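You operate a simulated robot arm through the tools that you are given. There is no shell and no other tool. Be economical: measure what you need, move in short steps, check, and stop when the job is done.

Carry out the task below with a simulated robot arm. There is one attempt and no reset: what you move stays moved.

JOB
Close the brown jar, the amber bottle and the ivory pot on the steel tray.
Fine: screw the jar's lid on; press the grey cap home; click the blue lid shut.

The check looks at the end state, three seconds after you hand in, the way a careful person would. Anything else that was tipped, shoved, dropped, spilled or broken makes it a failure. Lids that push on must go on centred and level and be pressed home; caps that screw on are set level and turned clockwise until they are tight.

ROBOT AND FRAMES
A 7-joint arm with a two-finger gripper, on a carriage that runs on a rail from [0.008, 0.963] to [-0.011, -1.417] (x, y) and turns from -117 to 215 degrees about z. Base frame: it is fixed where the carriage stands at the start and does not move with it; the origin is on the floor, on the carriage's upright axis, x ahead of it, y to its left, z up. Lengths are in m, angles in degrees, forces in N, time in s.
Its first joint turns from -149.0 to 149.0 degrees. Places, roughly: amber bottle (6x6x7 cm) [0.9, 0.6, 0.9]; blue lid [0.9, 0.8, 0.9]; brown jar (5x5x4 cm) [0.8, 0.8, 0.9]; brown jar lid (5x5x3 cm) [0.7, 0.6, 0.9]; grey cap (5x5x4 cm) [0.7, 0.5, 0.9]; peach jar (5x5x5 cm) [0.8, 0.9, 0.9]; purple jar (7x7x5 cm) [0.9, 0.9, 0.9]. Payload 2.45 kg.
The tool frame sits at the grasp point between the pads (the TCP): z along the fingers, y along the line on which they close. The tips reach 0.026 m beyond it. The gripper opens to 0.096 m. The gripper's body begins 0.069 m behind the TCP.
Orientation is told as [roll, pitch, yaw] about the base's x, y, z axes, in that order, counted from this pose: with the fingers straight down and closing along the base's y, the tool's x points along the base's -x, its y along +y and its z along -z.

CONTROLS
- The arm moves only by the tool servo_tool. Its argument "moves" is a list of rows, each an object of numbers (a shift or turn left out is 0, a gripper value left out holds the last): "x", "y", "z": the shift along the tool's x, y, z in m; "rx", "ry", "rz": the turn, a rotation vector about the tool's x, y, z in degrees. In form: [{"x": .., "y": .., "z": .., "rx": .., "ry": .., "rz": ..}, ...]. A call has 1 to 20 rows; each row shifts and turns the commanded pose from where the row before left it, along the tool's axes as they then stand. "fingers" is the opening, from 0 (shut) to 1 (fully open), set as the call begins (left out, the last holds). Rows are played at 5 a second. More than 0.05 m and 8.6 degrees between two rows, or a gripper value outside its range, and nothing of the call is played. A pose out of reach is approached as far as the arm can. The call stops where the force on the tool passes 90 N (or 10 N more than at its start, if that is more) or the arm is blocked; 0.2 s more then pass. Each finger halts on what it meets, pressing with about 36 N; the grip force reading is that of the motor and also rises with nothing between the fingers. The clock runs only during rows and for 0.2 s after the last one: add rows that do not move to give the fingers time. It gives the time, the measured TCP pose, the force on the tool (base axes), the opening and the grip force at its end, in the units of the frame above (readings bear some noise), with the torque about the TCP (base axes, N m) and any sound that the robot's microphone picked up.
- Cameras (640 x 400 px; columns grow to the right, rows downward): "scene" is now at [0.0253, 0.2305, 1.5958]; the picture's right is [0.65, -0.76, 0.00], its down [-0.43, -0.37, -0.82] and it looks along [0.63, 0.54, -0.57] (base axes); focal length 292 px, centre (320, 200). "wrist" rides on the gripper at [0.082, 0.003, -0.098] in the tool frame; the picture's right is [-0.04, 1.00, 0.00], its down [-0.73, -0.03, -0.68] and it looks along [-0.68, -0.03, 0.73] (tool axes); focal length 256 px, centre (320, 200).
- capture(camera): a new picture of that camera. The clock stands still meanwhile.
- raise_lower(by): slides the trunk up (or, below 0, down) by that many m; the arm and the scene camera ride with it, the base frame stays. It gives what a move gives, with no picture.
- base_move(legs): drives the robot by 1 to 6 legs, each [ahead, left, turn to the left] in m, m and degrees, along the robot's own axes; the way and the turn of a leg run together, so that a leg with both is an arc; at most 1.5 m and 180 degrees a leg. The arm and the cameras ride along, it lands a little off, and it stops where it bumps. It keeps to its track: a leg is cut to what the track allows. It gives what a move gives.
- aim_head(pan, tilt): turns the head with the scene camera to pan (to the left, within 155 degrees either way) and tilt (down, from -29 to 69), counted from straight ahead of the robot. It gives what a move gives.
- probe_pixels(camera, pixels): for up to 12 pixels [column, row] of the newest picture of that camera ("zoom" is the newest enlarged one), the place [x, y, z] in the base frame of the surface seen there, good to about 0.002 m, but the place of the scene camera against the robot may be out by one fixed shift of up to 0.012 m in any direction. The clock stands still meanwhile.
- inspect(camera, box): a new picture of the part [left, top, right, bottom] of that camera's present view, enlarged. The clock stands still meanwhile.
- hand_in(): hands the job in; it is judged then, once.

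Go step by step. Measure first, check grasps and placings, and put right what went wrong. The budget is 80 turns and 48 pictures, counting those below and the enlarged ones. Unless the task says otherwise, let go and move clear before handing in, and close with one line.

The tools are called after "Call:" as name(argument=value, ...) on one line, values as JSON. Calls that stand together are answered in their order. servo_tool: Moves the arm, as the interface text tells. Its arguments: {"type":"object","properties":{"moves":{"type":"array","items":{"type":"object","properties":{"x":{"type":"number"},"y":{"type":"number"},"z":{"type":"number"},"rx":{"type":"number"},"ry":{"type":"number"},"rz":{"type":"number"}}}},"fingers":{"type":"number"}},"required":["moves"]} The other tools are called the same way: raise_lower (by) slides the trunk up or down; base_move (legs) drives the base; aim_head (pan, tilt) turns the head that bears the scene camera; capture (camera) takes a picture; probe_pixels (camera, pixels) gives the place of the surface under pixels of a picture; inspect (camera, box) takes an enlarged picture of a part of a camera's view; hand_in () hands the job in.

At the start:

```text
clock: 0.0
tool_pos: [0.4843, 0.5871, 1.1664]
ee_rot: [0.1, 0.0, 0.0]
ft_force: [0.6, 0.8, 0.4]
torque: [-0.02, 0.02, -0.04]
grip_width: 0.096
finger_force: 0.1
trunk travel left (down, up): [-0.575, 0.135]
robot x, y, heading: [0.0027, -0.0003, 0.1]
head pan, tilt: [40.5, 34.5]
```

scene: 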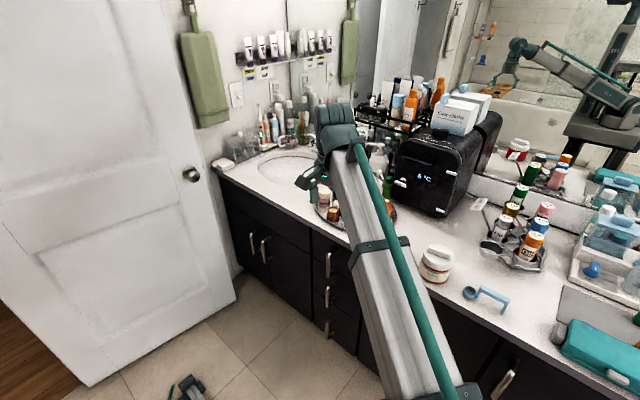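
wrist: 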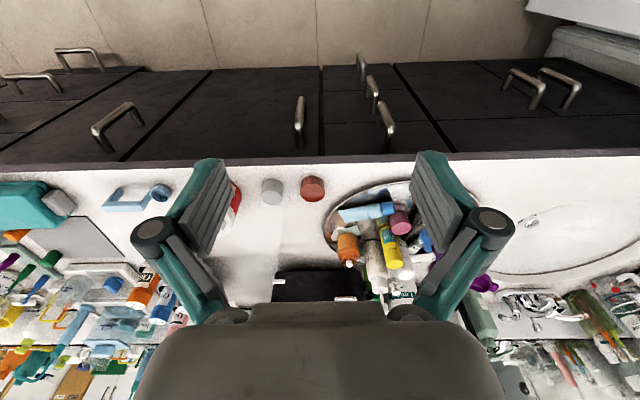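

The wrist picture shows the tray around (380,230) and the grey cap and brown lid at (272,190) and (312,188). I'll enlarge both areas.

Call:
inspect(camera="wrist", box=[220, 150, 460, 300])

Call:
inspect(camera="scene", box=[270, 130, 430, 230])

```text
2.67 times, centred on (340, 225) of wrist
```

zoom: 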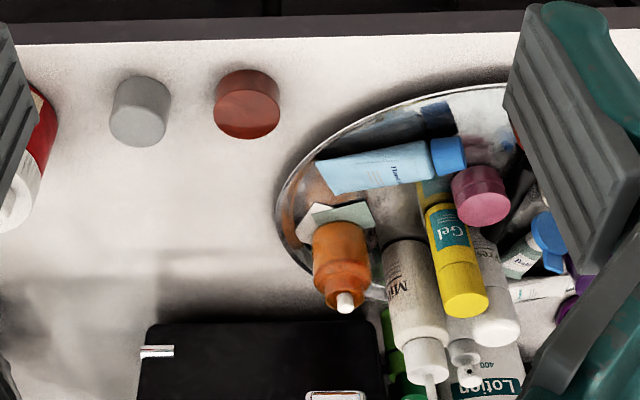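

```text
4.00 times, centred on (350, 180) of scene
```

zoom: 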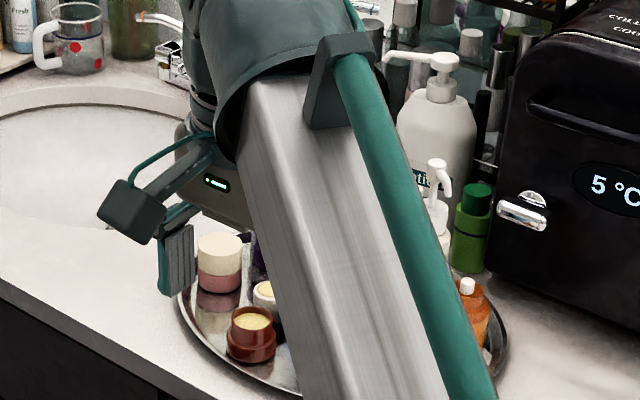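

The arm hides the tray from the scene camera. I'll probe the door and surroundings before driving along the rail.

Call:
probe_pixels(camera="scene", pixels=[[190, 172], [120, 180], [215, 165], [330, 180], [332, 212], [440, 175], [345, 235], [235, 300], [205, 90], [437, 260]])

Call:
probe_pixels(camera="wrist", pixels=[[272, 190], [312, 188], [347, 235], [350, 264], [370, 212], [400, 222], [390, 250], [330, 225], [300, 280], [425, 240], [375, 262], [345, 200]])

```text
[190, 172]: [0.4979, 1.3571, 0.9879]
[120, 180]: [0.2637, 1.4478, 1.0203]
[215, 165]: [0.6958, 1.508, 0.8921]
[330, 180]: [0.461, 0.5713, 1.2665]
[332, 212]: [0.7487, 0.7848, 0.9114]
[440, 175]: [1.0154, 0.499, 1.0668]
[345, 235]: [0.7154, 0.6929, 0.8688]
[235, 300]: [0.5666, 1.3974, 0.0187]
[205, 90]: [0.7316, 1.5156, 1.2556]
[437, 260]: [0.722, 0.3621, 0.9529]
```

```text
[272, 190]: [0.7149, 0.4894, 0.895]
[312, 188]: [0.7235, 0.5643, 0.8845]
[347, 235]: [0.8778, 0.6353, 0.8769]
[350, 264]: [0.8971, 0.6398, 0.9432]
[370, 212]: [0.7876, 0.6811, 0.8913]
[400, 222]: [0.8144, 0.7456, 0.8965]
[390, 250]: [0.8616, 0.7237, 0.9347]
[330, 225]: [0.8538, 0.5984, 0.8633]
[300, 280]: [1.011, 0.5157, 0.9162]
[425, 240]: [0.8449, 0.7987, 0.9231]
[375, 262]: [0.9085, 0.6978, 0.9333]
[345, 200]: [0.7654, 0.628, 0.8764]
```

The door stands near y 1.36, and the counter items are well below the hand at z 1.14. I'll drive left to y≈0.6 and turn right, so the arm swings clear of the camera's view of the tray.

Call:
base_move(legs=[[0, 0.35, 0], [0, 0, -80], [-0.25, 0, 0]])

Call:
aim_head(pan=88, tilt=48)

Call:
capture(camera="scene")

```text
clock: 7.1
tool_pos: [0.6783, 0.2346, 1.1667]
ee_rot: [0.0, 0.0, -78.2]
ft_force: [0.6, 0.3, 0.0]
torque: [-0.03, -0.01, -0.02]
grip_width: 0.0958
finger_force: 0.0
trunk travel left (down, up): [-0.575, 0.135]
robot x, y, heading: [0.0009, 0.5899, -78.2]
head pan, tilt: [40.5, 34.5]
```

```text
clock: 8.2
tool_pos: [0.6778, 0.2344, 1.1675]
ee_rot: [0.0, 0.1, -78.2]
ft_force: [0.4, -1.0, 1.2]
torque: [0.03, 0.0, 0.01]
grip_width: 0.0961
finger_force: 0.0
trunk travel left (down, up): [-0.575, 0.135]
robot x, y, heading: [0.0007, 0.5949, -78.2]
head pan, tilt: [88.0, 48.0]
```

```text
43 pictures are left
```

scene: 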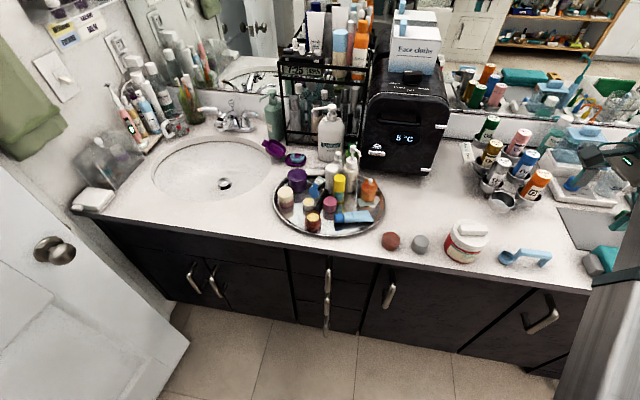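

The whole tray is now visible at (330,205). I'll enlarge it.

Call:
inspect(camera="scene", box=[265, 165, 393, 245])

```text
5.00 times, centred on (329, 205) of scene
```

zoom: 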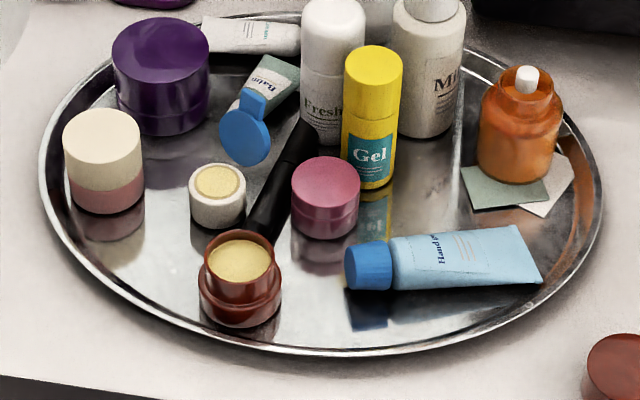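

Ivory pot at zoom (217,195) with its hinged blue lid standing open behind it at (247,130). The open brown jar is at (240,275) and the amber bottle at (520,120). I'll probe them all.

Call:
probe_pixels(camera="zoom", pixels=[[240, 258], [212, 246], [270, 254], [217, 180], [192, 180], [242, 180], [247, 138], [252, 98], [235, 160], [527, 80], [480, 105], [560, 105]])

Call:
probe_pixels(camera="zoom", pixels=[[205, 290], [240, 322], [280, 290], [325, 170], [100, 130], [371, 60], [160, 45], [280, 190], [275, 75], [333, 20], [300, 260], [620, 350]])

Call:
inspect(camera="scene", box=[290, 175, 354, 215])

Call:
inspect(camera="scene", box=[350, 205, 446, 265])

```text
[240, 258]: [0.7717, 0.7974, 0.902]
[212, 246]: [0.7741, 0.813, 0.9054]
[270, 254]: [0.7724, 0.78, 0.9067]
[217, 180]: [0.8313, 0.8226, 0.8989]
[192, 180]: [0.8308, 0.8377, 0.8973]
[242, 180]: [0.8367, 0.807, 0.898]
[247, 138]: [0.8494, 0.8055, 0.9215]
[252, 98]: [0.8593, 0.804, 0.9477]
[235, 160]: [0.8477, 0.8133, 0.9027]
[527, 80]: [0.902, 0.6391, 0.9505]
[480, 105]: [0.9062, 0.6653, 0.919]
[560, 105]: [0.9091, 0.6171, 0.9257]
```

```text
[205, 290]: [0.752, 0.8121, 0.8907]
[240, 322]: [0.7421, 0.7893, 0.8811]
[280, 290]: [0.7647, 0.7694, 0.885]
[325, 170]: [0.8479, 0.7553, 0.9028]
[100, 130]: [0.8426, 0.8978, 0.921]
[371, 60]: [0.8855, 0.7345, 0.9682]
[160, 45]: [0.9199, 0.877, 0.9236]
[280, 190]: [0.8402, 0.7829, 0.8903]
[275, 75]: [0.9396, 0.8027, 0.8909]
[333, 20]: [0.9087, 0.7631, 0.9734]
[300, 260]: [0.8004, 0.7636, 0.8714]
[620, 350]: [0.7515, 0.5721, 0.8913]
```

```text
10.00 times, centred on (322, 195) of scene
```

zoom: 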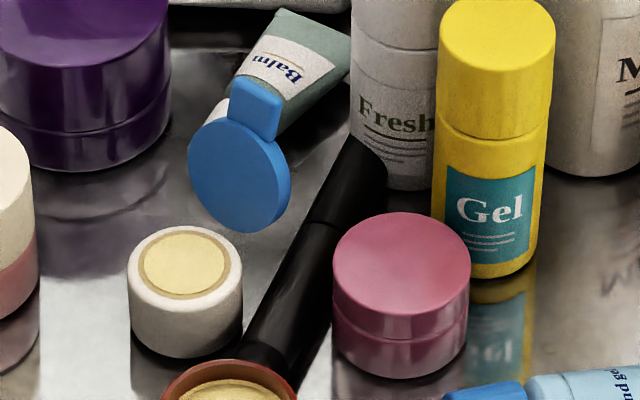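

```text
6.67 times, centred on (398, 235) of scene
```

zoom: 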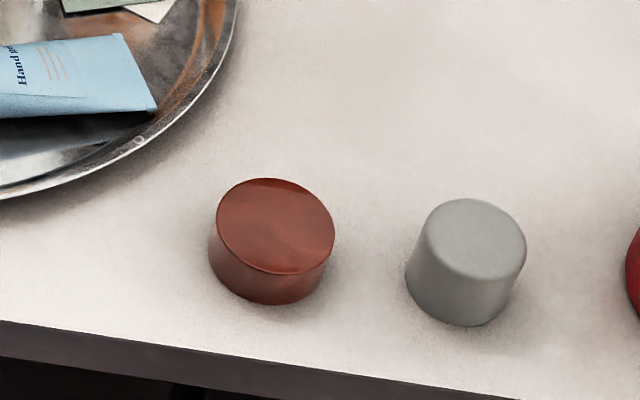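

The lid leans open with its hinge at the pot's back right. The scene camera may be shifted, so I'll turn the tool to yaw 0 and bring the wrist camera in front of the caps for accurate positions.

Call:
servo_tool(moves=[{"rz": -7.82}, {"rz": -7.82}, {"rz": -7.82}, {"rz": -7.82}, {"rz": -7.82}, {"rz": -7.82}, {"rz": -7.82}, {"rz": -7.82}, {"rz": -7.82}, {"rz": -7.82}, {"x": 0.00725, "y": 0.037, "z": 0.0134}, {"x": 0.00725, "y": 0.037, "z": 0.0134}, {"x": 0.00725, "y": 0.037, "z": 0.0134}, {"x": 0.00725, "y": 0.037, "z": 0.0134}, {"x": 0.00725, "y": 0.037, "z": 0.0134}, {"x": 0.00725, "y": 0.037, "z": 0.0134}, {"x": 0.00725, "y": 0.037, "z": 0.0134}, {"x": 0.00725, "y": 0.037, "z": 0.0134}, {}], fingers=1)

Call:
capture(camera="wrist")

```text
clock: 12.2
tool_pos: [0.621, 0.53, 1.0568]
ee_rot: [0.0, 0.0, 0.0]
ft_force: [0.0, -0.5, -0.3]
torque: [-0.04, 0.01, -0.02]
grip_width: 0.096
finger_force: 0.1
trunk travel left (down, up): [-0.575, 0.135]
robot x, y, heading: [0.004, 0.5906, -78.4]
head pan, tilt: [88.0, 48.0]
```

```text
39 pictures are left
```

wrist: 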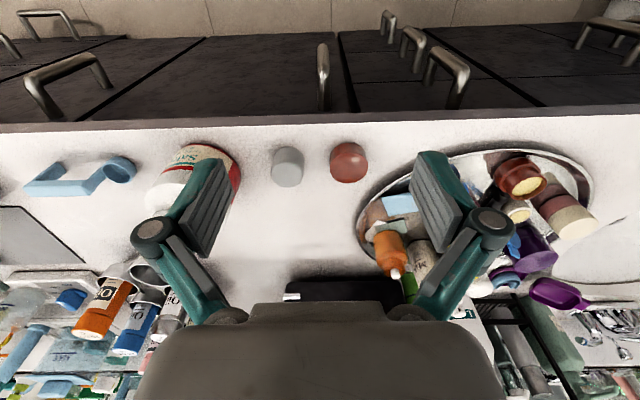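

Both caps are in view at (287,166) and (349,162). I'll enlarge and probe them, then the amber bottle and the jar.

Call:
inspect(camera="wrist", box=[262, 130, 390, 210])

Call:
probe_pixels(camera="zoom", pixels=[[127, 215], [65, 215], [190, 215], [125, 270], [125, 150], [435, 175], [380, 165], [490, 165], [435, 235], [435, 85], [80, 130], [390, 110]])

Call:
inspect(camera="wrist", box=[360, 145, 600, 295])

```text
5.00 times, centred on (326, 170) of wrist
```

zoom: 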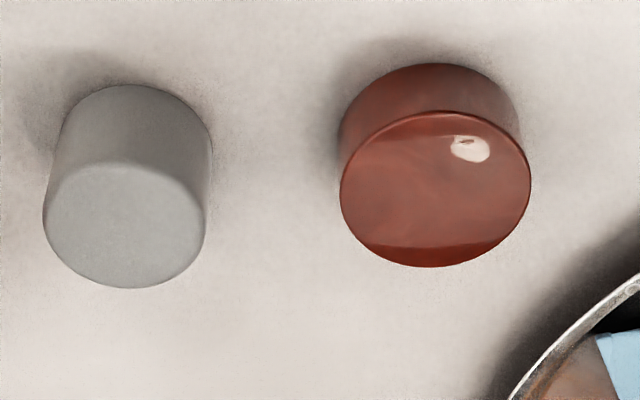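

```text
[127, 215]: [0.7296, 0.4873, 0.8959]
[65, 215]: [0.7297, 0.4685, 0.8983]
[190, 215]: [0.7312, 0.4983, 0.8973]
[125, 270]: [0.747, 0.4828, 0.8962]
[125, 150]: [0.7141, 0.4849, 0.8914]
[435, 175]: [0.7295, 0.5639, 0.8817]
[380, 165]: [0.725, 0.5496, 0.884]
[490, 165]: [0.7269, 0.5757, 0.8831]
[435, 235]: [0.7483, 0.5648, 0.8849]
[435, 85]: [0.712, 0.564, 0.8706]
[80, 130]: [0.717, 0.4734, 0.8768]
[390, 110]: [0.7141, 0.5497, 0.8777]
```

```text
2.67 times, centred on (480, 220) of wrist
```

zoom: 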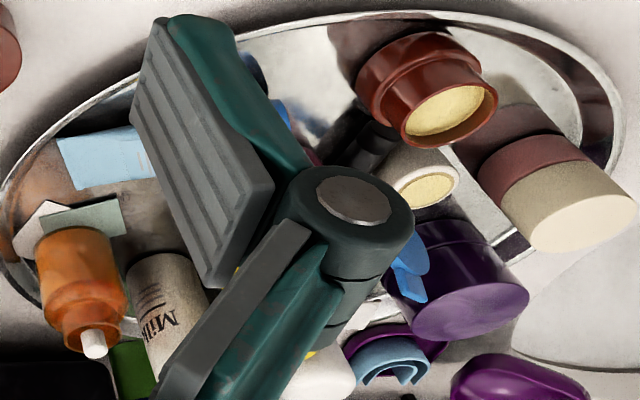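

Brown lid centre ≈ (0.7335,0.564), top z 0.883; grey cap centre ≈ (0.732,0.484), top z 0.897. Next I'll probe the tray objects through the wrist camera.

Call:
probe_pixels(camera="zoom", pixels=[[452, 110], [405, 135], [495, 95], [425, 40], [480, 65], [428, 190], [412, 275], [410, 250], [93, 345], [80, 310], [300, 350], [10, 150]])

Call:
probe_pixels(camera="wrist", pixels=[[318, 165], [287, 205], [349, 190], [260, 240], [349, 168], [287, 172]])

```text
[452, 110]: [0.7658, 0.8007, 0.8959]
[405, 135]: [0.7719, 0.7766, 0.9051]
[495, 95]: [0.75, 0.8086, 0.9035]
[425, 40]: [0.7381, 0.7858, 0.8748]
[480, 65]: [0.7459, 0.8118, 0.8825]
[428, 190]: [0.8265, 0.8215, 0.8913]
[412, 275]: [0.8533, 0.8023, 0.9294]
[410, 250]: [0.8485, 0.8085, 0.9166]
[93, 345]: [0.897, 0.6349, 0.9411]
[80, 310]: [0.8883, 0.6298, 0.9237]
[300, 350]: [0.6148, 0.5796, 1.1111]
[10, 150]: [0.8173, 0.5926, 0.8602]
```

```text
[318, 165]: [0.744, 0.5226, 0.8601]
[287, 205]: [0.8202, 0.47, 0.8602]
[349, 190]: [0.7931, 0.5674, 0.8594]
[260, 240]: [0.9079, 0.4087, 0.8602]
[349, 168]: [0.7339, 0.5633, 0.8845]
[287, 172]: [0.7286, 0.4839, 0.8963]
```

Counter z is 0.860, and the scene camera reads about 7 mm high. I'll move the wrist over to the tray's left half to measure the jar, pot and blue lid.

Call:
servo_tool(moves=[{"x": -0.004, "y": 0.04}, {"x": -0.004, "y": 0.04}, {"x": -0.004, "y": 0.04}, {"x": -0.004, "y": 0.04}, {"x": -0.004, "y": 0.04}, {"x": -0.004, "y": 0.04}, {"x": -0.004, "y": 0.035}, {}])

Call:
inspect(camera="wrist", box=[220, 110, 460, 260])

```text
clock: 14.0
tool_pos: [0.6488, 0.8038, 1.0564]
ee_rot: [0.1, 0.0, 0.0]
ft_force: [-0.1, 0.7, 0.5]
torque: [-0.02, 0.0, -0.02]
grip_width: 0.096
finger_force: 0.0
trunk travel left (down, up): [-0.575, 0.135]
robot x, y, heading: [0.0013, 0.5857, -78.3]
head pan, tilt: [88.0, 48.0]
```

```text
2.67 times, centred on (340, 185) of wrist
```

zoom: 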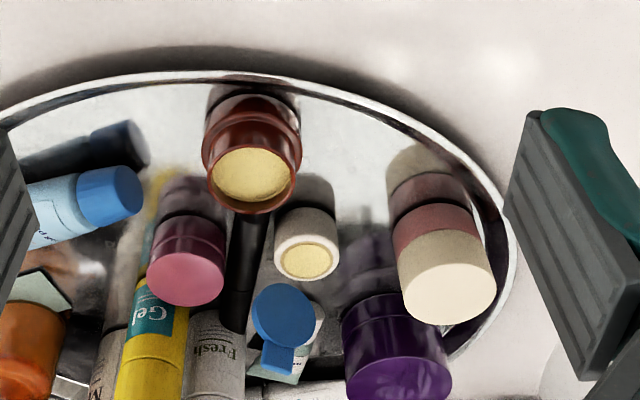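

Jar mouth at zoom (252,172), pot at (307,255) and blue lid at (285,320) with its tab at (280,358). I'll enlarge further to measure.

Call:
inspect(camera="wrist", box=[256, 150, 416, 250])

Call:
probe_pixels(camera="zoom", pixels=[[170, 110], [236, 92], [300, 110], [236, 60], [168, 80], [230, 95]])

```text
4.00 times, centred on (336, 200) of wrist
```

zoom: 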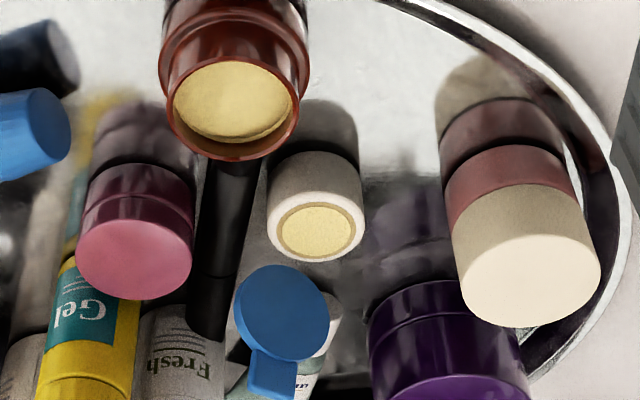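

```text
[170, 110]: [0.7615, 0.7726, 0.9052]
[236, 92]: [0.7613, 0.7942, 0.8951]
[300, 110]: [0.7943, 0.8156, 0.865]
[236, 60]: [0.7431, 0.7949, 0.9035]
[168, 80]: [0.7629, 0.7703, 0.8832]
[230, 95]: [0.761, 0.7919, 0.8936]
```

Call:
probe_pixels(camera="zoom", pixels=[[169, 100], [294, 105], [233, 59], [233, 156], [185, 140], [283, 140], [316, 230], [274, 235], [358, 225], [314, 202], [318, 257], [312, 180]])

Call:
probe_pixels(camera="zoom", pixels=[[282, 312], [242, 312], [323, 312], [280, 272], [282, 345], [272, 370], [272, 387], [255, 275], [310, 280], [315, 370], [215, 320], [180, 345]])

```text
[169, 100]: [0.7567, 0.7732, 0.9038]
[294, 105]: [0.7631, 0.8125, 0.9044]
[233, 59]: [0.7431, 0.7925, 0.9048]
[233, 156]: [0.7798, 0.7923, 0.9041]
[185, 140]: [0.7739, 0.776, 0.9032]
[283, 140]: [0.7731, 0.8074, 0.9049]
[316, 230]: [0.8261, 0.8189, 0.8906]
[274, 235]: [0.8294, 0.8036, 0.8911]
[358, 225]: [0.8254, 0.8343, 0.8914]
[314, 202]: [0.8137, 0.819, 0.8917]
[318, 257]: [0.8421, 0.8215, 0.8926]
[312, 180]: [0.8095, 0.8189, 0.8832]
```

```text
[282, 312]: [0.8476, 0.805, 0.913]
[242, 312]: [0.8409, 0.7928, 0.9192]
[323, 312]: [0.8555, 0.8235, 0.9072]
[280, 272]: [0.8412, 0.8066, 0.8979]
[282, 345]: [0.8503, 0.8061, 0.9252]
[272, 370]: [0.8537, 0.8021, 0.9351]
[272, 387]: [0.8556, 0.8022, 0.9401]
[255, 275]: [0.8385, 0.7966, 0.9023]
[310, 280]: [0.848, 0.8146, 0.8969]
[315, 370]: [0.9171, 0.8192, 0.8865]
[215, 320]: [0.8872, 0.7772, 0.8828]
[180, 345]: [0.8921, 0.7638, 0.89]
```

The lid is hinged on the pot's (0.84,-0.54) side at about (0.842,0.809,0.893), leaning 19° past upright with the tab tip near (0.856,0.802,0.940). I'll shut the fingers, turn to yaw -32 and move above the point behind the lid.

Call:
servo_tool(moves=[{"rz": 8}, {"rz": 8}, {"rz": 8}, {"rz": 8}, {"x": -0.0334, "y": 0.01775}, {"x": -0.0334, "y": 0.01775}, {"x": -0.0334, "y": 0.01775}, {"x": -0.0334, "y": 0.01775}, {"x": -0.0334, "y": 0.01775}, {"x": -0.0334, "y": 0.01775}, {}, {}], fingers=0)

Call:
capture(camera="wrist")

```text
clock: 16.6
tool_pos: [0.8738, 0.7866, 1.0557]
ee_rot: [0.1, 0.0, -32.0]
ft_force: [-1.2, -0.6, 0.8]
torque: [-0.01, -0.02, -0.02]
grip_width: 0.0001
finger_force: 28.1
trunk travel left (down, up): [-0.575, 0.135]
robot x, y, heading: [0.0008, 0.5881, -78.1]
head pan, tilt: [88.0, 48.0]
```

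```text
34 pictures are left
```

wrist: 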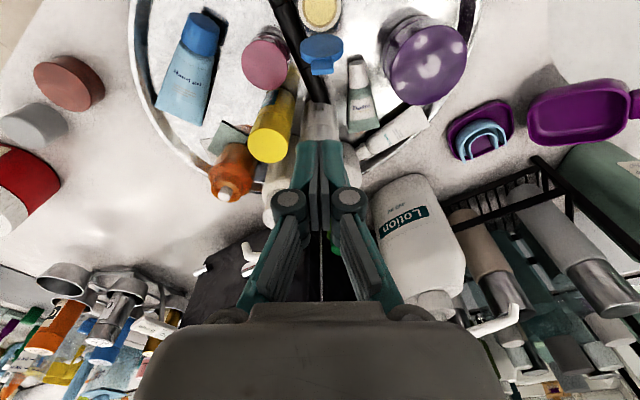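

The fingertips are beside the "Fresh" bottle and behind the blue lid at (320,52). I'll probe nearby points to confirm clearance before descending.

Call:
probe_pixels(camera="wrist", pixels=[[320, 118], [320, 132], [309, 120], [332, 120], [322, 70], [312, 92], [360, 100], [285, 100], [320, 50]])

Call:
inspect(camera="scene", box=[265, 140, 393, 220])

```text
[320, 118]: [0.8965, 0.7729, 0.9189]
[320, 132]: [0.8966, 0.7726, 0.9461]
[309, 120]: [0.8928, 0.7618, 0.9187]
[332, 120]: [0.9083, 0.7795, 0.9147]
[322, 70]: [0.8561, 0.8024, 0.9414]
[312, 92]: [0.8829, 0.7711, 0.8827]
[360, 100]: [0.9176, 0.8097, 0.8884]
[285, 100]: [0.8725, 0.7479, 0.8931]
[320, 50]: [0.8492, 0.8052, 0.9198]
```

```text
5.00 times, centred on (329, 180) of scene
```

zoom: 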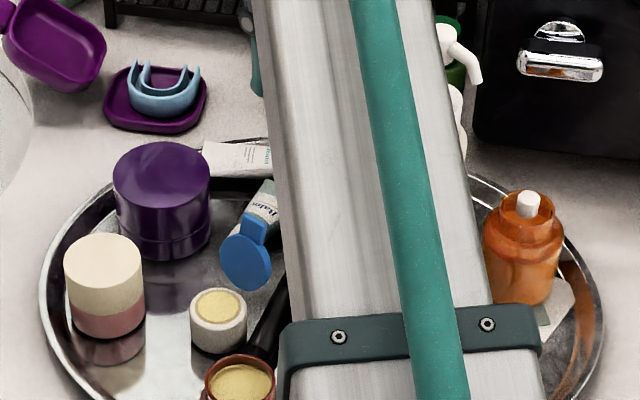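

There is about 4.5 cm between the lid and the bottle for a 2.4 cm finger block. I'll descend so the tips are at z≈0.92, then push gently toward the pot.

Call:
servo_tool(moves=[{"z": 0.02}, {"z": 0.02}, {"z": 0.02}, {"z": 0.02}, {"z": 0.02}, {"z": 0.01}, {}, {"x": 0.006}, {"x": 0.006}, {"x": 0.006}, {"x": 0.006}, {}])

Call:
capture(camera="wrist")

```text
clock: 19.2
tool_pos: [0.8549, 0.8034, 0.9475]
ee_rot: [0.0, 0.1, -32.1]
ft_force: [-0.1, -1.0, -0.4]
torque: [0.01, 0.02, 0.0]
grip_width: 0.0
finger_force: 27.9
trunk travel left (down, up): [-0.575, 0.135]
robot x, y, heading: [0.0074, 0.5898, -78.3]
head pan, tilt: [88.0, 48.0]
```

```text
32 pictures are left
```

wrist: 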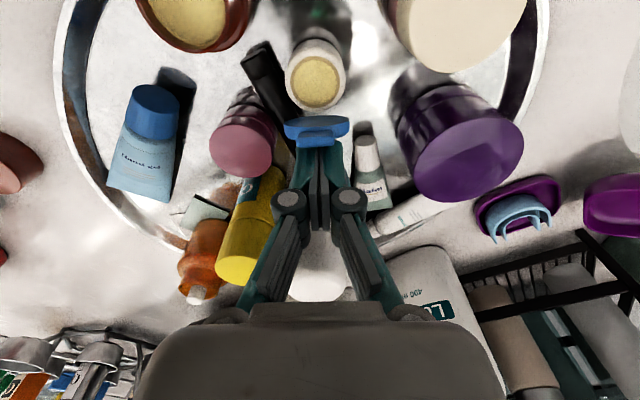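

The lid is rotating over (its disc is now edge-on at (318,128)), with no noticeable force. I'll push on by 3 cm, then lower partway and look.

Call:
servo_tool(moves=[{"x": 0.006}, {"x": 0.006}, {"x": 0.006}, {"x": 0.006}, {"x": 0.007}, {"z": 0.004}, {"z": 0.004}, {"z": 0.004}, {}])

Call:
capture(camera="wrist")

```text
clock: 21.2
tool_pos: [0.8305, 0.8193, 0.9357]
ee_rot: [0.0, 0.0, -32.1]
ft_force: [-0.7, -0.4, -0.4]
torque: [0.05, -0.06, -0.02]
grip_width: 0.0
finger_force: 28.3
trunk travel left (down, up): [-0.575, 0.135]
robot x, y, heading: [0.0067, 0.5895, -77.9]
head pan, tilt: [88.0, 48.0]
```

```text
31 pictures are left
```

wrist: 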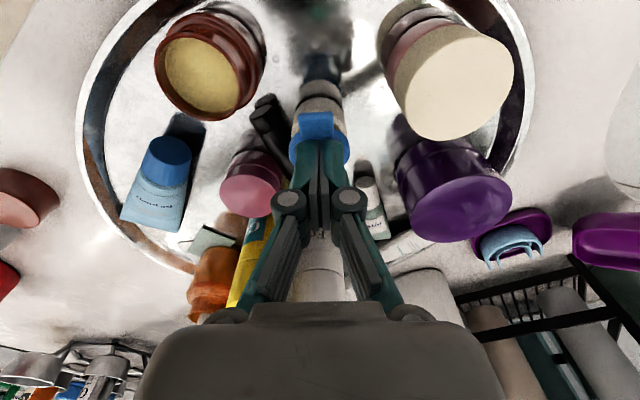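

The lid is folding down over the pot with the tab at (317,124). The fingers are now centred over the pot, so I'll press straight down slowly and listen for the click.

Call:
servo_tool(moves=[{"z": 0.003}, {"z": 0.003}, {"z": 0.003}, {"z": 0.002}, {"z": 0.002}, {"z": 0.002}, {"z": 0.002}, {"z": 0.002}, {"z": 0.002}, {}])

```text
clock: 23.4
tool_pos: [0.8278, 0.8176, 0.9254]
ee_rot: [0.5, -0.4, -32.0]
ft_force: [12.9, 1.0, 73.1]
torque: [0.04, -0.44, 0.02]
grip_width: 0.0062
finger_force: 28.4
trunk travel left (down, up): [-0.575, 0.135]
robot x, y, heading: [0.0036, 0.5897, -78.0]
head pan, tilt: [88.0, 48.0]
```

The force is 73 N with the tips at z≈0.899 and no click reported. I'll lift and look at the lid.

Call:
servo_tool(moves=[{"z": -0.01}, {"z": -0.02}, {"z": -0.03}, {"x": -0.01, "z": -0.03}, {"x": -0.03}, {"x": -0.03}, {}])

Call:
inspect(camera="wrist", box=[240, 0, 400, 100])

```text
clock: 25.0
tool_pos: [0.8877, 0.7826, 1.006]
ee_rot: [0.0, 0.0, -32.0]
ft_force: [-0.4, -0.2, -0.7]
torque: [-0.02, -0.04, 0.01]
grip_width: 0.0002
finger_force: 28.7
trunk travel left (down, up): [-0.575, 0.135]
robot x, y, heading: [0.0047, 0.5851, -78.0]
head pan, tilt: [88.0, 48.0]
```

```text
4.00 times, centred on (320, 50) of wrist
```

zoom: 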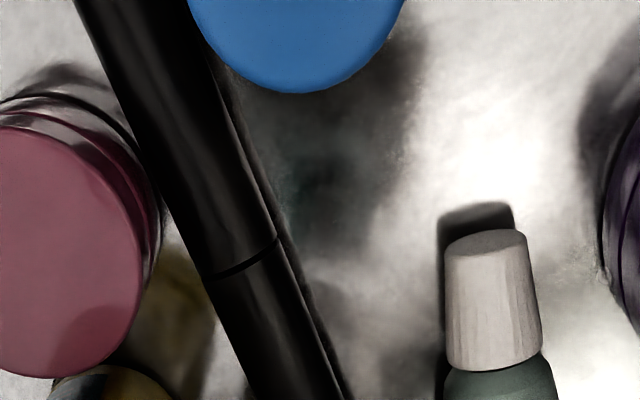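

The lid lies down but is partly out of view. I'll retreat to the earlier viewing pose.

Call:
servo_tool(moves=[{"z": -0.05}, {"x": 0.0346, "y": -0.01625}, {"x": 0.0346, "y": -0.01625}, {"x": 0.0346, "y": -0.01625}, {"x": 0.0346, "y": -0.01625}, {"x": 0.0346, "y": -0.01625}, {"x": 0.0346, "y": -0.01625}, {"rz": -8}, {"rz": -8}, {"rz": -8}, {"rz": -8}, {}])

Call:
inspect(camera="wrist", box=[256, 150, 416, 250])

Call:
inspect(camera="scene", box=[290, 175, 354, 215])

```text
clock: 27.6
tool_pos: [0.66, 0.8088, 1.0561]
ee_rot: [0.1, 0.0, 0.2]
ft_force: [-0.3, 0.0, 0.0]
torque: [0.0, 0.0, 0.01]
grip_width: 0.0
finger_force: 28.5
trunk travel left (down, up): [-0.575, 0.135]
robot x, y, heading: [0.0029, 0.5895, -78.4]
head pan, tilt: [88.0, 48.0]
```

```text
4.00 times, centred on (336, 200) of wrist
```

zoom: 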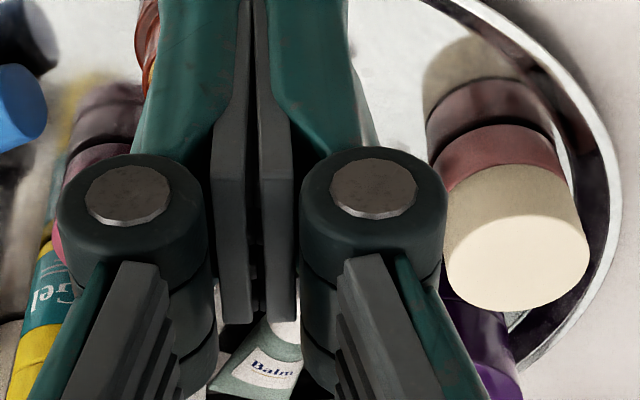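

```text
10.00 times, centred on (322, 195) of scene
```

zoom: 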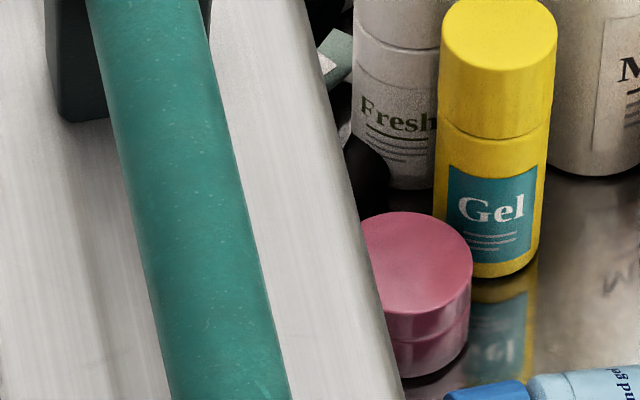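

The shut fingers block the wrist view, so I'll open them and look again.

Call:
servo_tool(moves=[{}, {}, {}, {}], fingers=1)

Call:
inspect(camera="wrist", box=[256, 135, 416, 235])

Call:
probe_pixels(camera="zoom", pixels=[[315, 270], [290, 260], [340, 260], [315, 290], [315, 240], [300, 225]])

```text
clock: 28.6
tool_pos: [0.6607, 0.8098, 1.0559]
ee_rot: [-0.1, 0.0, 0.0]
ft_force: [-0.8, 0.3, 0.0]
torque: [0.02, 0.02, 0.04]
grip_width: 0.0959
finger_force: 0.1
trunk travel left (down, up): [-0.575, 0.135]
robot x, y, heading: [0.0027, 0.5889, -78.3]
head pan, tilt: [88.0, 48.0]
```

```text
4.00 times, centred on (336, 185) of wrist
```

zoom: 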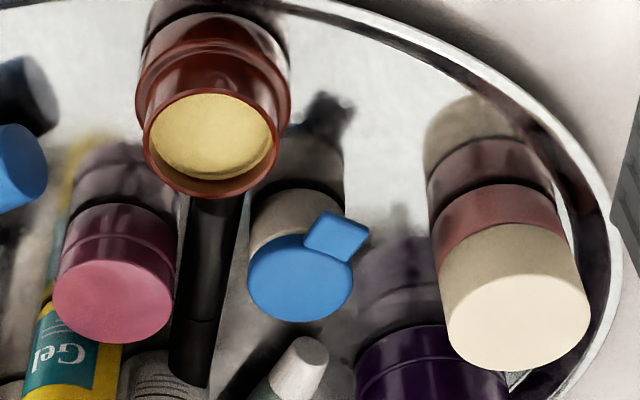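

```text
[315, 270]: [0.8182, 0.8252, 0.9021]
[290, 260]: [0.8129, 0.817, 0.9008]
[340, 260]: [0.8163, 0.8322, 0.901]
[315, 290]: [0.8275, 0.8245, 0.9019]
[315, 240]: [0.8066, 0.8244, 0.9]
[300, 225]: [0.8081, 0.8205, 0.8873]
```

The lid is down on the pot, top at z≈0.901, but I heard no click. I'll enlarge to check for a gap.

Call:
inspect(camera="wrist", box=[308, 175, 356, 220])

Call:
probe_pixels(camera="zoom", pixels=[[170, 230], [240, 360], [170, 400], [320, 330], [120, 330], [320, 160], [230, 270], [360, 280], [130, 160], [130, 200]])

```text
8.89 times, centred on (332, 198) of wrist
```

zoom: 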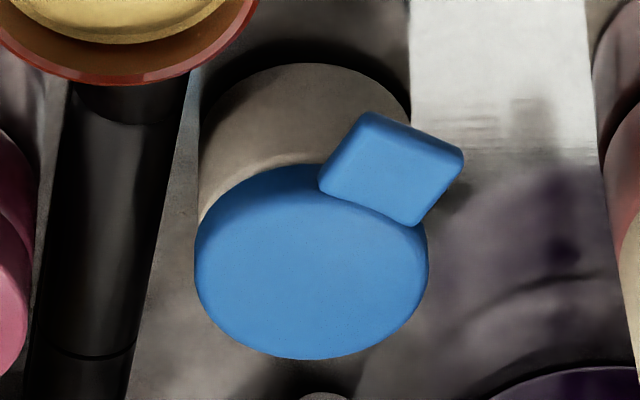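

```text
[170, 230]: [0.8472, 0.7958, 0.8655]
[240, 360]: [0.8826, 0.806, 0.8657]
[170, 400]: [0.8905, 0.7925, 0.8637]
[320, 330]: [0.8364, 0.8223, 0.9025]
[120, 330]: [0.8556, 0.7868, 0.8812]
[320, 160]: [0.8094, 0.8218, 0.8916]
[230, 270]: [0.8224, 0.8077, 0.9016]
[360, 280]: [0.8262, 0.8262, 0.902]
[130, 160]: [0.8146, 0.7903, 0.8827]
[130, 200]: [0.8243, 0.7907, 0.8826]
```

The disc looks level at z 0.902 and centred, but I can't tell whether it has latched. I'll press again, slightly toward the tab side and harder.

Call:
servo_tool(moves=[{"x": -0.04, "y": 0.003}, {"x": -0.04, "y": 0.003}, {"x": -0.04, "y": 0.003}, {"x": -0.0413, "y": 0.0027}, {"z": 0.04}, {"z": 0.04}, {"z": 0.03}, {"z": 0.014}, {"z": 0.003}, {"z": 0.002}, {"z": 0.002}, {"z": 0.002}, {"z": 0.002}, {"z": 0.002}, {"z": 0.002}, {"z": 0.001}, {"z": 0.001}, {"z": 0.001}, {}], fingers=0)

```text
clock: 32.6
tool_pos: [0.8199, 0.8208, 0.9236]
ee_rot: [0.3, -0.8, 0.0]
ft_force: [14.7, 5.7, 79.6]
torque: [0.01, -1.0, 0.06]
grip_width: 0.006
finger_force: 28.4
trunk travel left (down, up): [-0.575, 0.135]
robot x, y, heading: [0.0035, 0.5896, -78.3]
head pan, tilt: [88.0, 48.0]
```

79.6 N with the tips about 2 mm lower. I'll back off and re-measure the lid height.

Call:
servo_tool(moves=[{"z": -0.02}, {"z": -0.04}, {"z": -0.04}, {"z": -0.042}, {"x": 0.04}, {"x": 0.04}, {"x": 0.04}, {"x": 0.04}, {}, {}], fingers=1)

Call:
inspect(camera="wrist", box=[284, 165, 364, 215])

```text
clock: 34.8
tool_pos: [0.6645, 0.8198, 1.0578]
ee_rot: [-0.1, -0.1, 0.0]
ft_force: [0.6, 0.2, -0.5]
torque: [-0.01, 0.0, 0.0]
grip_width: 0.0961
finger_force: 0.0
trunk travel left (down, up): [-0.575, 0.135]
robot x, y, heading: [0.0025, 0.5885, -78.2]
head pan, tilt: [88.0, 48.0]
```

```text
8.00 times, centred on (324, 190) of wrist
```

zoom: 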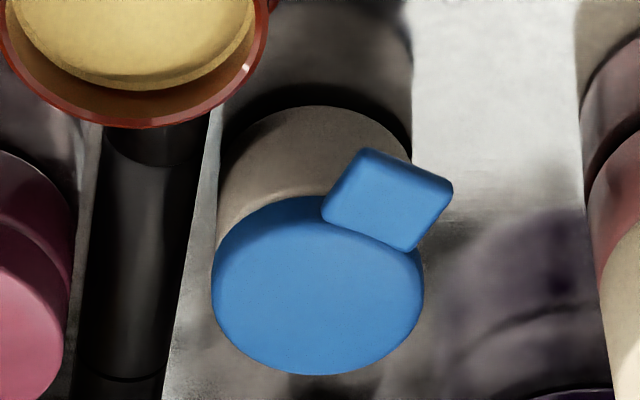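

Call:
probe_pixels(camera="zoom", pixels=[[320, 285], [260, 300], [380, 290], [320, 350], [320, 225], [360, 185], [420, 195], [390, 220], [300, 180], [250, 220], [310, 135]])

```text
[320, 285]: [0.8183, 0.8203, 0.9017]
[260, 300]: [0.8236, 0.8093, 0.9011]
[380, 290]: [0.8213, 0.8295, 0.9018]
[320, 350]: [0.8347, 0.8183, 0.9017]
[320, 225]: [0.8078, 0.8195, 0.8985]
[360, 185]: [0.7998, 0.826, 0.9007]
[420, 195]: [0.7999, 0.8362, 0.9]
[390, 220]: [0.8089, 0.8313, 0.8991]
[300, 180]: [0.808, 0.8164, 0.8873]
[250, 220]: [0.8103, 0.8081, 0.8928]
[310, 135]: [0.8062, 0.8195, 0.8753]
```

The lid is level at z 0.9017 with no gap to the ivory rim, so it looks shut; I'll come back to it. Now for the brown lid: move above it with the opening narrowed to 0.066 so the fingers clear the grey cap, then descend.

Call:
servo_tool(moves=[{"x": -0.0115, "y": -0.0426}, {"x": -0.0115, "y": -0.0426}, {"x": -0.0115, "y": -0.0426}, {"x": -0.0115, "y": -0.0426}, {"x": -0.0115, "y": -0.0426}, {"x": -0.0115, "y": -0.0428}, {"z": 0.04}, {"z": 0.04}, {"z": 0.03}, {}], fingers=0.69)

Call:
capture(camera="wrist")

```text
clock: 37.0
tool_pos: [0.7307, 0.5659, 0.9457]
ee_rot: [0.0, 0.0, 0.0]
ft_force: [-0.7, -1.1, 0.5]
torque: [0.0, 0.01, 0.01]
grip_width: 0.0662
finger_force: 0.1
trunk travel left (down, up): [-0.575, 0.135]
robot x, y, heading: [0.0035, 0.5854, -78.4]
head pan, tilt: [88.0, 48.0]
```

```text
24 pictures are left
```

wrist: 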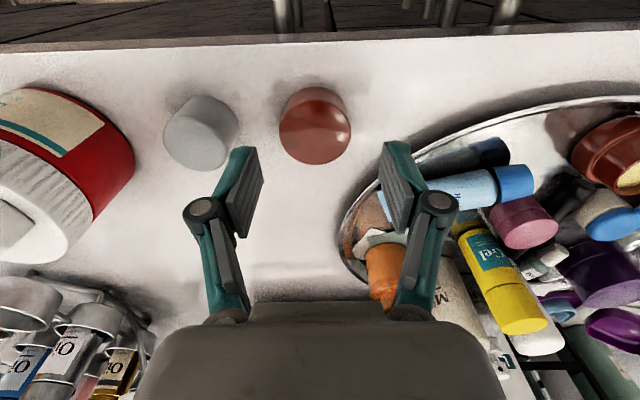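

The lid sits between the fingers. I'll probe its edges to fine-tune the position.

Call:
probe_pixels(camera="wrist", pixels=[[315, 106], [315, 160], [283, 132], [347, 132], [315, 133], [200, 108], [200, 165], [167, 140], [225, 140], [285, 125], [345, 125]])

```text
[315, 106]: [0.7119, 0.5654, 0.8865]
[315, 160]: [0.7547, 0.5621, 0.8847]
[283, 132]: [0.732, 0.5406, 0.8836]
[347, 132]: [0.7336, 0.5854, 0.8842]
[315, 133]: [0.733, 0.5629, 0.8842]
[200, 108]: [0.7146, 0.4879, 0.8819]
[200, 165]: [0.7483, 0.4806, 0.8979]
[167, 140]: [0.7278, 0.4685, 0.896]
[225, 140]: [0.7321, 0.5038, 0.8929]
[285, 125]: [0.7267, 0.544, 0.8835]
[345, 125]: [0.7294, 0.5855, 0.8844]
```

Lid centre is (0.7335,0.5635), radius about 0.0225. I'll descend to z 0.889 and grip.

Call:
servo_tool(moves=[{"x": -0.0028, "y": -0.0024, "z": 0.02}, {"z": 0.02}, {"z": 0.0165}, {}])

Call:
servo_tool(moves=[{}, {}, {}, {"z": -0.03}, {"z": -0.03}, {"z": -0.03}, {}], fingers=0)

Call:
capture(camera="wrist")

```text
clock: 38.0
tool_pos: [0.7341, 0.5642, 0.8887]
ee_rot: [0.0, 0.0, -0.2]
ft_force: [-0.2, 0.0, 0.8]
torque: [0.0, -0.01, -0.02]
grip_width: 0.0662
finger_force: 0.1
trunk travel left (down, up): [-0.575, 0.135]
robot x, y, heading: [0.0056, 0.5867, -78.1]
head pan, tilt: [88.0, 48.0]
```

```text
clock: 39.6
tool_pos: [0.7331, 0.5616, 0.9795]
ee_rot: [-0.1, 0.0, 0.0]
ft_force: [-0.3, 0.1, 0.1]
torque: [-0.05, -0.04, 0.06]
grip_width: 0.0475
finger_force: 35.9
trunk travel left (down, up): [-0.575, 0.135]
robot x, y, heading: [0.0054, 0.5884, -77.8]
head pan, tilt: [88.0, 48.0]
```

```text
23 pictures are left
```

wrist: 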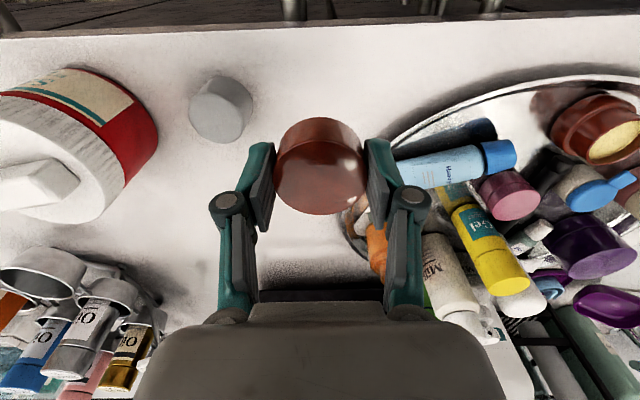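

The brown lid is held at width 0.0475. The blue lid at (600,192) may have sprung up, so I'll enlarge that area.

Call:
inspect(camera="wrist", box=[540, 90, 640, 220])

Call:
probe_pixels(camera="wrist", pixels=[[583, 197], [600, 195], [612, 190], [628, 178], [570, 180], [320, 180], [300, 165], [345, 170]])

```text
3.08 times, centred on (590, 155) of wrist
```

zoom: 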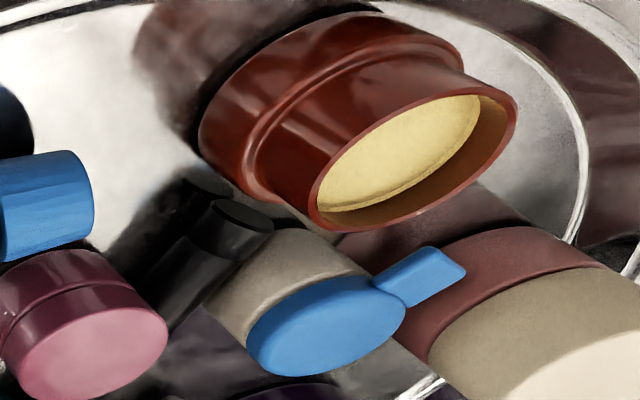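

```text
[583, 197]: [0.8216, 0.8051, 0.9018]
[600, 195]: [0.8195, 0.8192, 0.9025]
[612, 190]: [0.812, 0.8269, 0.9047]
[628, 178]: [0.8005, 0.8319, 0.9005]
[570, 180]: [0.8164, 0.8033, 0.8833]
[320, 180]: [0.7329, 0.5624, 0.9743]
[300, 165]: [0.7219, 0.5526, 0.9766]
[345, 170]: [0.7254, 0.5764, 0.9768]
```

The blue lid is still flat. The brown lid is held level, so I'll carry it above the jar at (0.7615,0.793) and pre-turn it counter-clockwise to give a long clockwise stroke.

Call:
servo_tool(moves=[{"x": -0.0047, "y": 0.0386}, {"x": -0.0047, "y": 0.0386}, {"x": -0.0047, "y": 0.0386}, {"x": -0.0047, "y": 0.0386}, {"x": -0.0047, "y": 0.0386}, {"x": -0.0047, "y": 0.0386}, {"rz": -8}, {"rz": -8}, {"rz": -8}, {"rz": -8}, {"rz": -8}, {"rz": -8}, {"rz": -8}, {"rz": -8}, {"rz": -8}, {"rz": -8}, {}])

Call:
capture(camera="wrist")

```text
clock: 43.2
tool_pos: [0.7616, 0.7951, 0.9799]
ee_rot: [0.0, 0.0, 80.1]
ft_force: [0.1, 0.1, 0.6]
torque: [0.01, 0.0, 0.0]
grip_width: 0.0479
finger_force: 35.7
trunk travel left (down, up): [-0.575, 0.135]
robot x, y, heading: [0.0047, 0.59, -78.3]
head pan, tilt: [88.0, 48.0]
```

```text
21 pictures are left
```

wrist: 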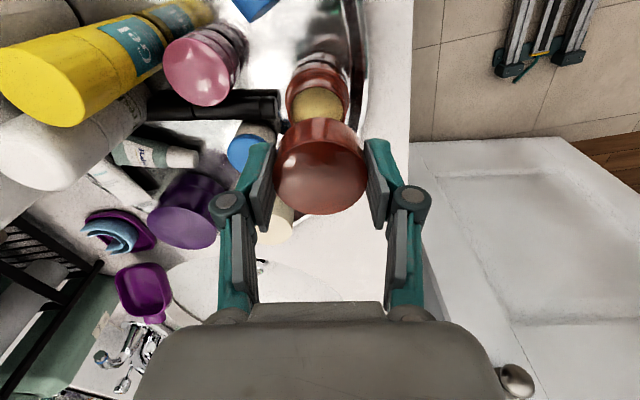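

The jar mouth shows just past the held lid at (318,100). I'll probe its rim and the lid for alignment.

Call:
probe_pixels(camera="wrist", pixels=[[293, 105], [346, 105], [319, 87], [319, 110], [292, 95], [345, 95], [321, 185], [285, 170], [357, 170], [321, 210]])

Call:
inspect(camera="wrist", box=[272, 50, 368, 110])

```text
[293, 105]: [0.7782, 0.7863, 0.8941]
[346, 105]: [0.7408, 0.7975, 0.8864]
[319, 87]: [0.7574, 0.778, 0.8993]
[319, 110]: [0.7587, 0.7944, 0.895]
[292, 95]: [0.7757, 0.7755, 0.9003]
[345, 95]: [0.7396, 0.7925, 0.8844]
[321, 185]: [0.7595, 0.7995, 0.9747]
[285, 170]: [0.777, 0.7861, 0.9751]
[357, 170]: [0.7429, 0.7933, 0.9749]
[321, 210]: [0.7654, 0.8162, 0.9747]
```

```text
6.67 times, centred on (320, 80) of wrist
```

zoom: 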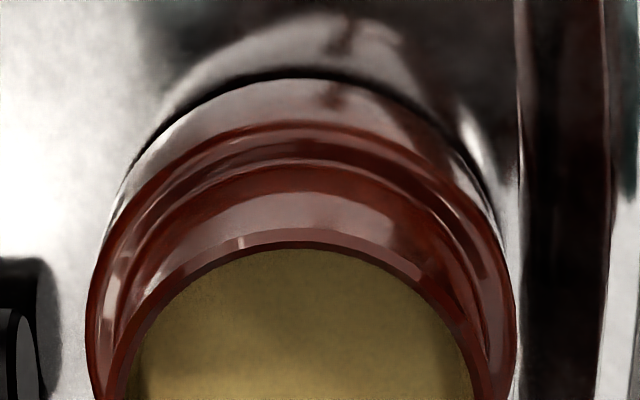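

Call:
probe_pixels(camera="zoom", pixels=[[306, 237], [303, 234], [120, 385], [488, 385], [150, 330], [455, 330], [200, 275], [410, 275]])

```text
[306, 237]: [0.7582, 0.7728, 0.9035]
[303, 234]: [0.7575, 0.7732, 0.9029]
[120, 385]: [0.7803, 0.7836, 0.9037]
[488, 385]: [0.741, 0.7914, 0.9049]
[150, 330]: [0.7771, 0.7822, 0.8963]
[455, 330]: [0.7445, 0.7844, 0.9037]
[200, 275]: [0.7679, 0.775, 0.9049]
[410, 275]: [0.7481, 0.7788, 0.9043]
```

The jar centre fits (0.7612,0.793), and the lid sits about 1.5 mm too far in +y. I'll correct that and lower to light contact.

Call:
servo_tool(moves=[{"x": 0.0015, "z": 0.02}, {"z": 0.02}, {"z": 0.005}, {"z": 0.002}, {"z": 0.001}, {"z": 0.001}, {}])

```text
clock: 44.8
tool_pos: [0.7617, 0.7935, 0.9334]
ee_rot: [-0.1, 0.0, 80.0]
ft_force: [2.0, -1.3, 7.2]
torque: [-0.13, -0.12, 0.03]
grip_width: 0.0476
finger_force: 36.3
trunk travel left (down, up): [-0.575, 0.135]
robot x, y, heading: [0.0035, 0.589, -78.2]
head pan, tilt: [88.0, 48.0]
```

Light contact, 7 N, at z 0.9334, matching the rim. Now turn clockwise 152° with a slight feed.

Call:
servo_tool(moves=[{"rz": 8, "z": 0.0003}, {"rz": 8, "z": 0.0003}, {"rz": 8, "z": 0.0001}, {"rz": 8, "z": 0.0001}, {"rz": 8, "z": 0.0001}, {"rz": 8, "z": 0.0001}, {"rz": 8, "z": 0.0001}, {"rz": 8, "z": 0.0001}, {"rz": 8, "z": 0.0001}, {"rz": 8, "z": 0.0001}, {"rz": 8, "z": 0.0001}, {"rz": 8, "z": 0.0001}, {"rz": 8, "z": 0.0001}, {"rz": 8, "z": 0.0001}, {"rz": 8, "z": 0.0001}, {"rz": 8, "z": 0.0001}, {"rz": 8, "z": 0.0001}, {"rz": 8, "z": 0.0001}, {"rz": 8, "z": 0.0001}, {}])

```text
clock: 49.0
tool_pos: [0.7597, 0.7935, 0.9297]
ee_rot: [0.1, 0.0, -72.1]
ft_force: [-1.0, -0.6, 26.0]
torque: [0.21, 0.17, 0.0]
grip_width: 0.0477
finger_force: 36.2
trunk travel left (down, up): [-0.575, 0.135]
robot x, y, heading: [0.0035, 0.5876, -78.5]
head pan, tilt: [88.0, 48.0]
```

It went down about 3.7 mm over the stroke with 26 N axial force and no twist resistance yet. I'll release, turn back and re-grip.

Call:
servo_tool(moves=[{}, {}, {"rz": -8, "z": -0.001}, {"rz": -8}, {"rz": -8}, {"rz": -8}, {"rz": -8}, {"rz": -8}, {"rz": -8}, {"rz": -8}, {"rz": -8}, {"rz": -8}, {"rz": -8}, {"rz": -8}, {"rz": -8}, {"rz": -8}, {"rz": -8}, {"rz": -8}, {"rz": -8}, {"rz": -8}, {"rz": -8}, {}], fingers=0.68)

Call:
capture(camera="wrist")

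```text
refused: the rows must be a list of 1 to 20 entries
```

```text
19 pictures are left
```

wrist: 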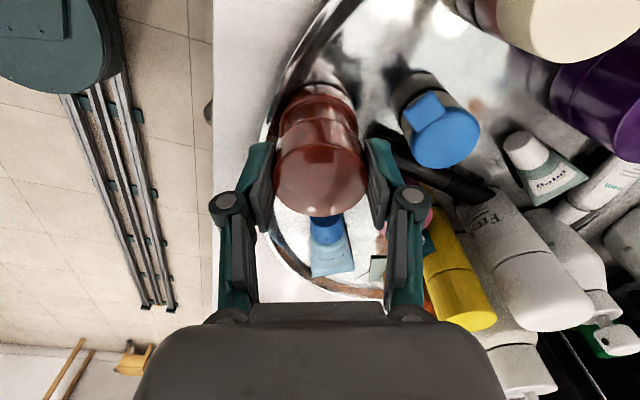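

The row limit was exceeded. The picture shows the lid seated straight on the jar at (320,150). I'll resend with 20 rows.

Call:
servo_tool(moves=[{}, {"rz": -8, "z": -0.001}, {"rz": -8}, {"rz": -8}, {"rz": -8}, {"rz": -8}, {"rz": -8}, {"rz": -8}, {"rz": -8}, {"rz": -8}, {"rz": -8}, {"rz": -8}, {"rz": -8}, {"rz": -8}, {"rz": -8}, {"rz": -8}, {"rz": -8}, {"rz": -8}, {"rz": -8}, {"rz": -8}], fingers=0.68)

Call:
servo_tool(moves=[{}, {}, {}], fingers=0)

Call:
servo_tool(moves=[{"rz": 8, "z": 0.0003}, {"rz": 8, "z": 0.0003}, {"rz": 8, "z": 0.0001}, {"rz": 8, "z": 0.0001}, {"rz": 8, "z": 0.0001}, {"rz": 8, "z": 0.0001}, {"rz": 8, "z": 0.0001}, {"rz": 8, "z": 0.0001}, {"rz": 8, "z": 0.0001}, {"rz": 8, "z": 0.0001}, {"rz": 8, "z": 0.0001}, {"rz": 8, "z": 0.0001}, {"rz": 8, "z": 0.0001}, {"rz": 8, "z": 0.0001}, {"rz": 8, "z": 0.0001}, {"rz": 8, "z": 0.0001}, {"rz": 8, "z": 0.0001}, {"rz": 8, "z": 0.0001}, {"rz": 8, "z": 0.0001}, {}])

```text
clock: 53.2
tool_pos: [0.7619, 0.7925, 0.9295]
ee_rot: [0.0, 0.0, 80.1]
ft_force: [0.2, 0.5, 0.0]
torque: [0.03, 0.02, 0.0]
grip_width: 0.0651
finger_force: 0.1
trunk travel left (down, up): [-0.575, 0.135]
robot x, y, heading: [0.0046, 0.5896, -78.2]
head pan, tilt: [88.0, 48.0]
```

```text
clock: 54.0
tool_pos: [0.7625, 0.7928, 0.9296]
ee_rot: [0.1, 0.0, 80.0]
ft_force: [-0.5, -0.1, 0.4]
torque: [-0.03, 0.01, -0.01]
grip_width: 0.0001
finger_force: 28.5
trunk travel left (down, up): [-0.575, 0.135]
robot x, y, heading: [0.0089, 0.5853, -78.1]
head pan, tilt: [88.0, 48.0]
```

```text
clock: 58.2
tool_pos: [0.7614, 0.7928, 0.9277]
ee_rot: [0.1, 0.0, -72.1]
ft_force: [-0.7, -1.5, 10.2]
torque: [-0.01, 0.02, -0.02]
grip_width: 0.0059
finger_force: 28.6
trunk travel left (down, up): [-0.575, 0.135]
robot x, y, heading: [0.0081, 0.5901, -78.0]
head pan, tilt: [88.0, 48.0]
```

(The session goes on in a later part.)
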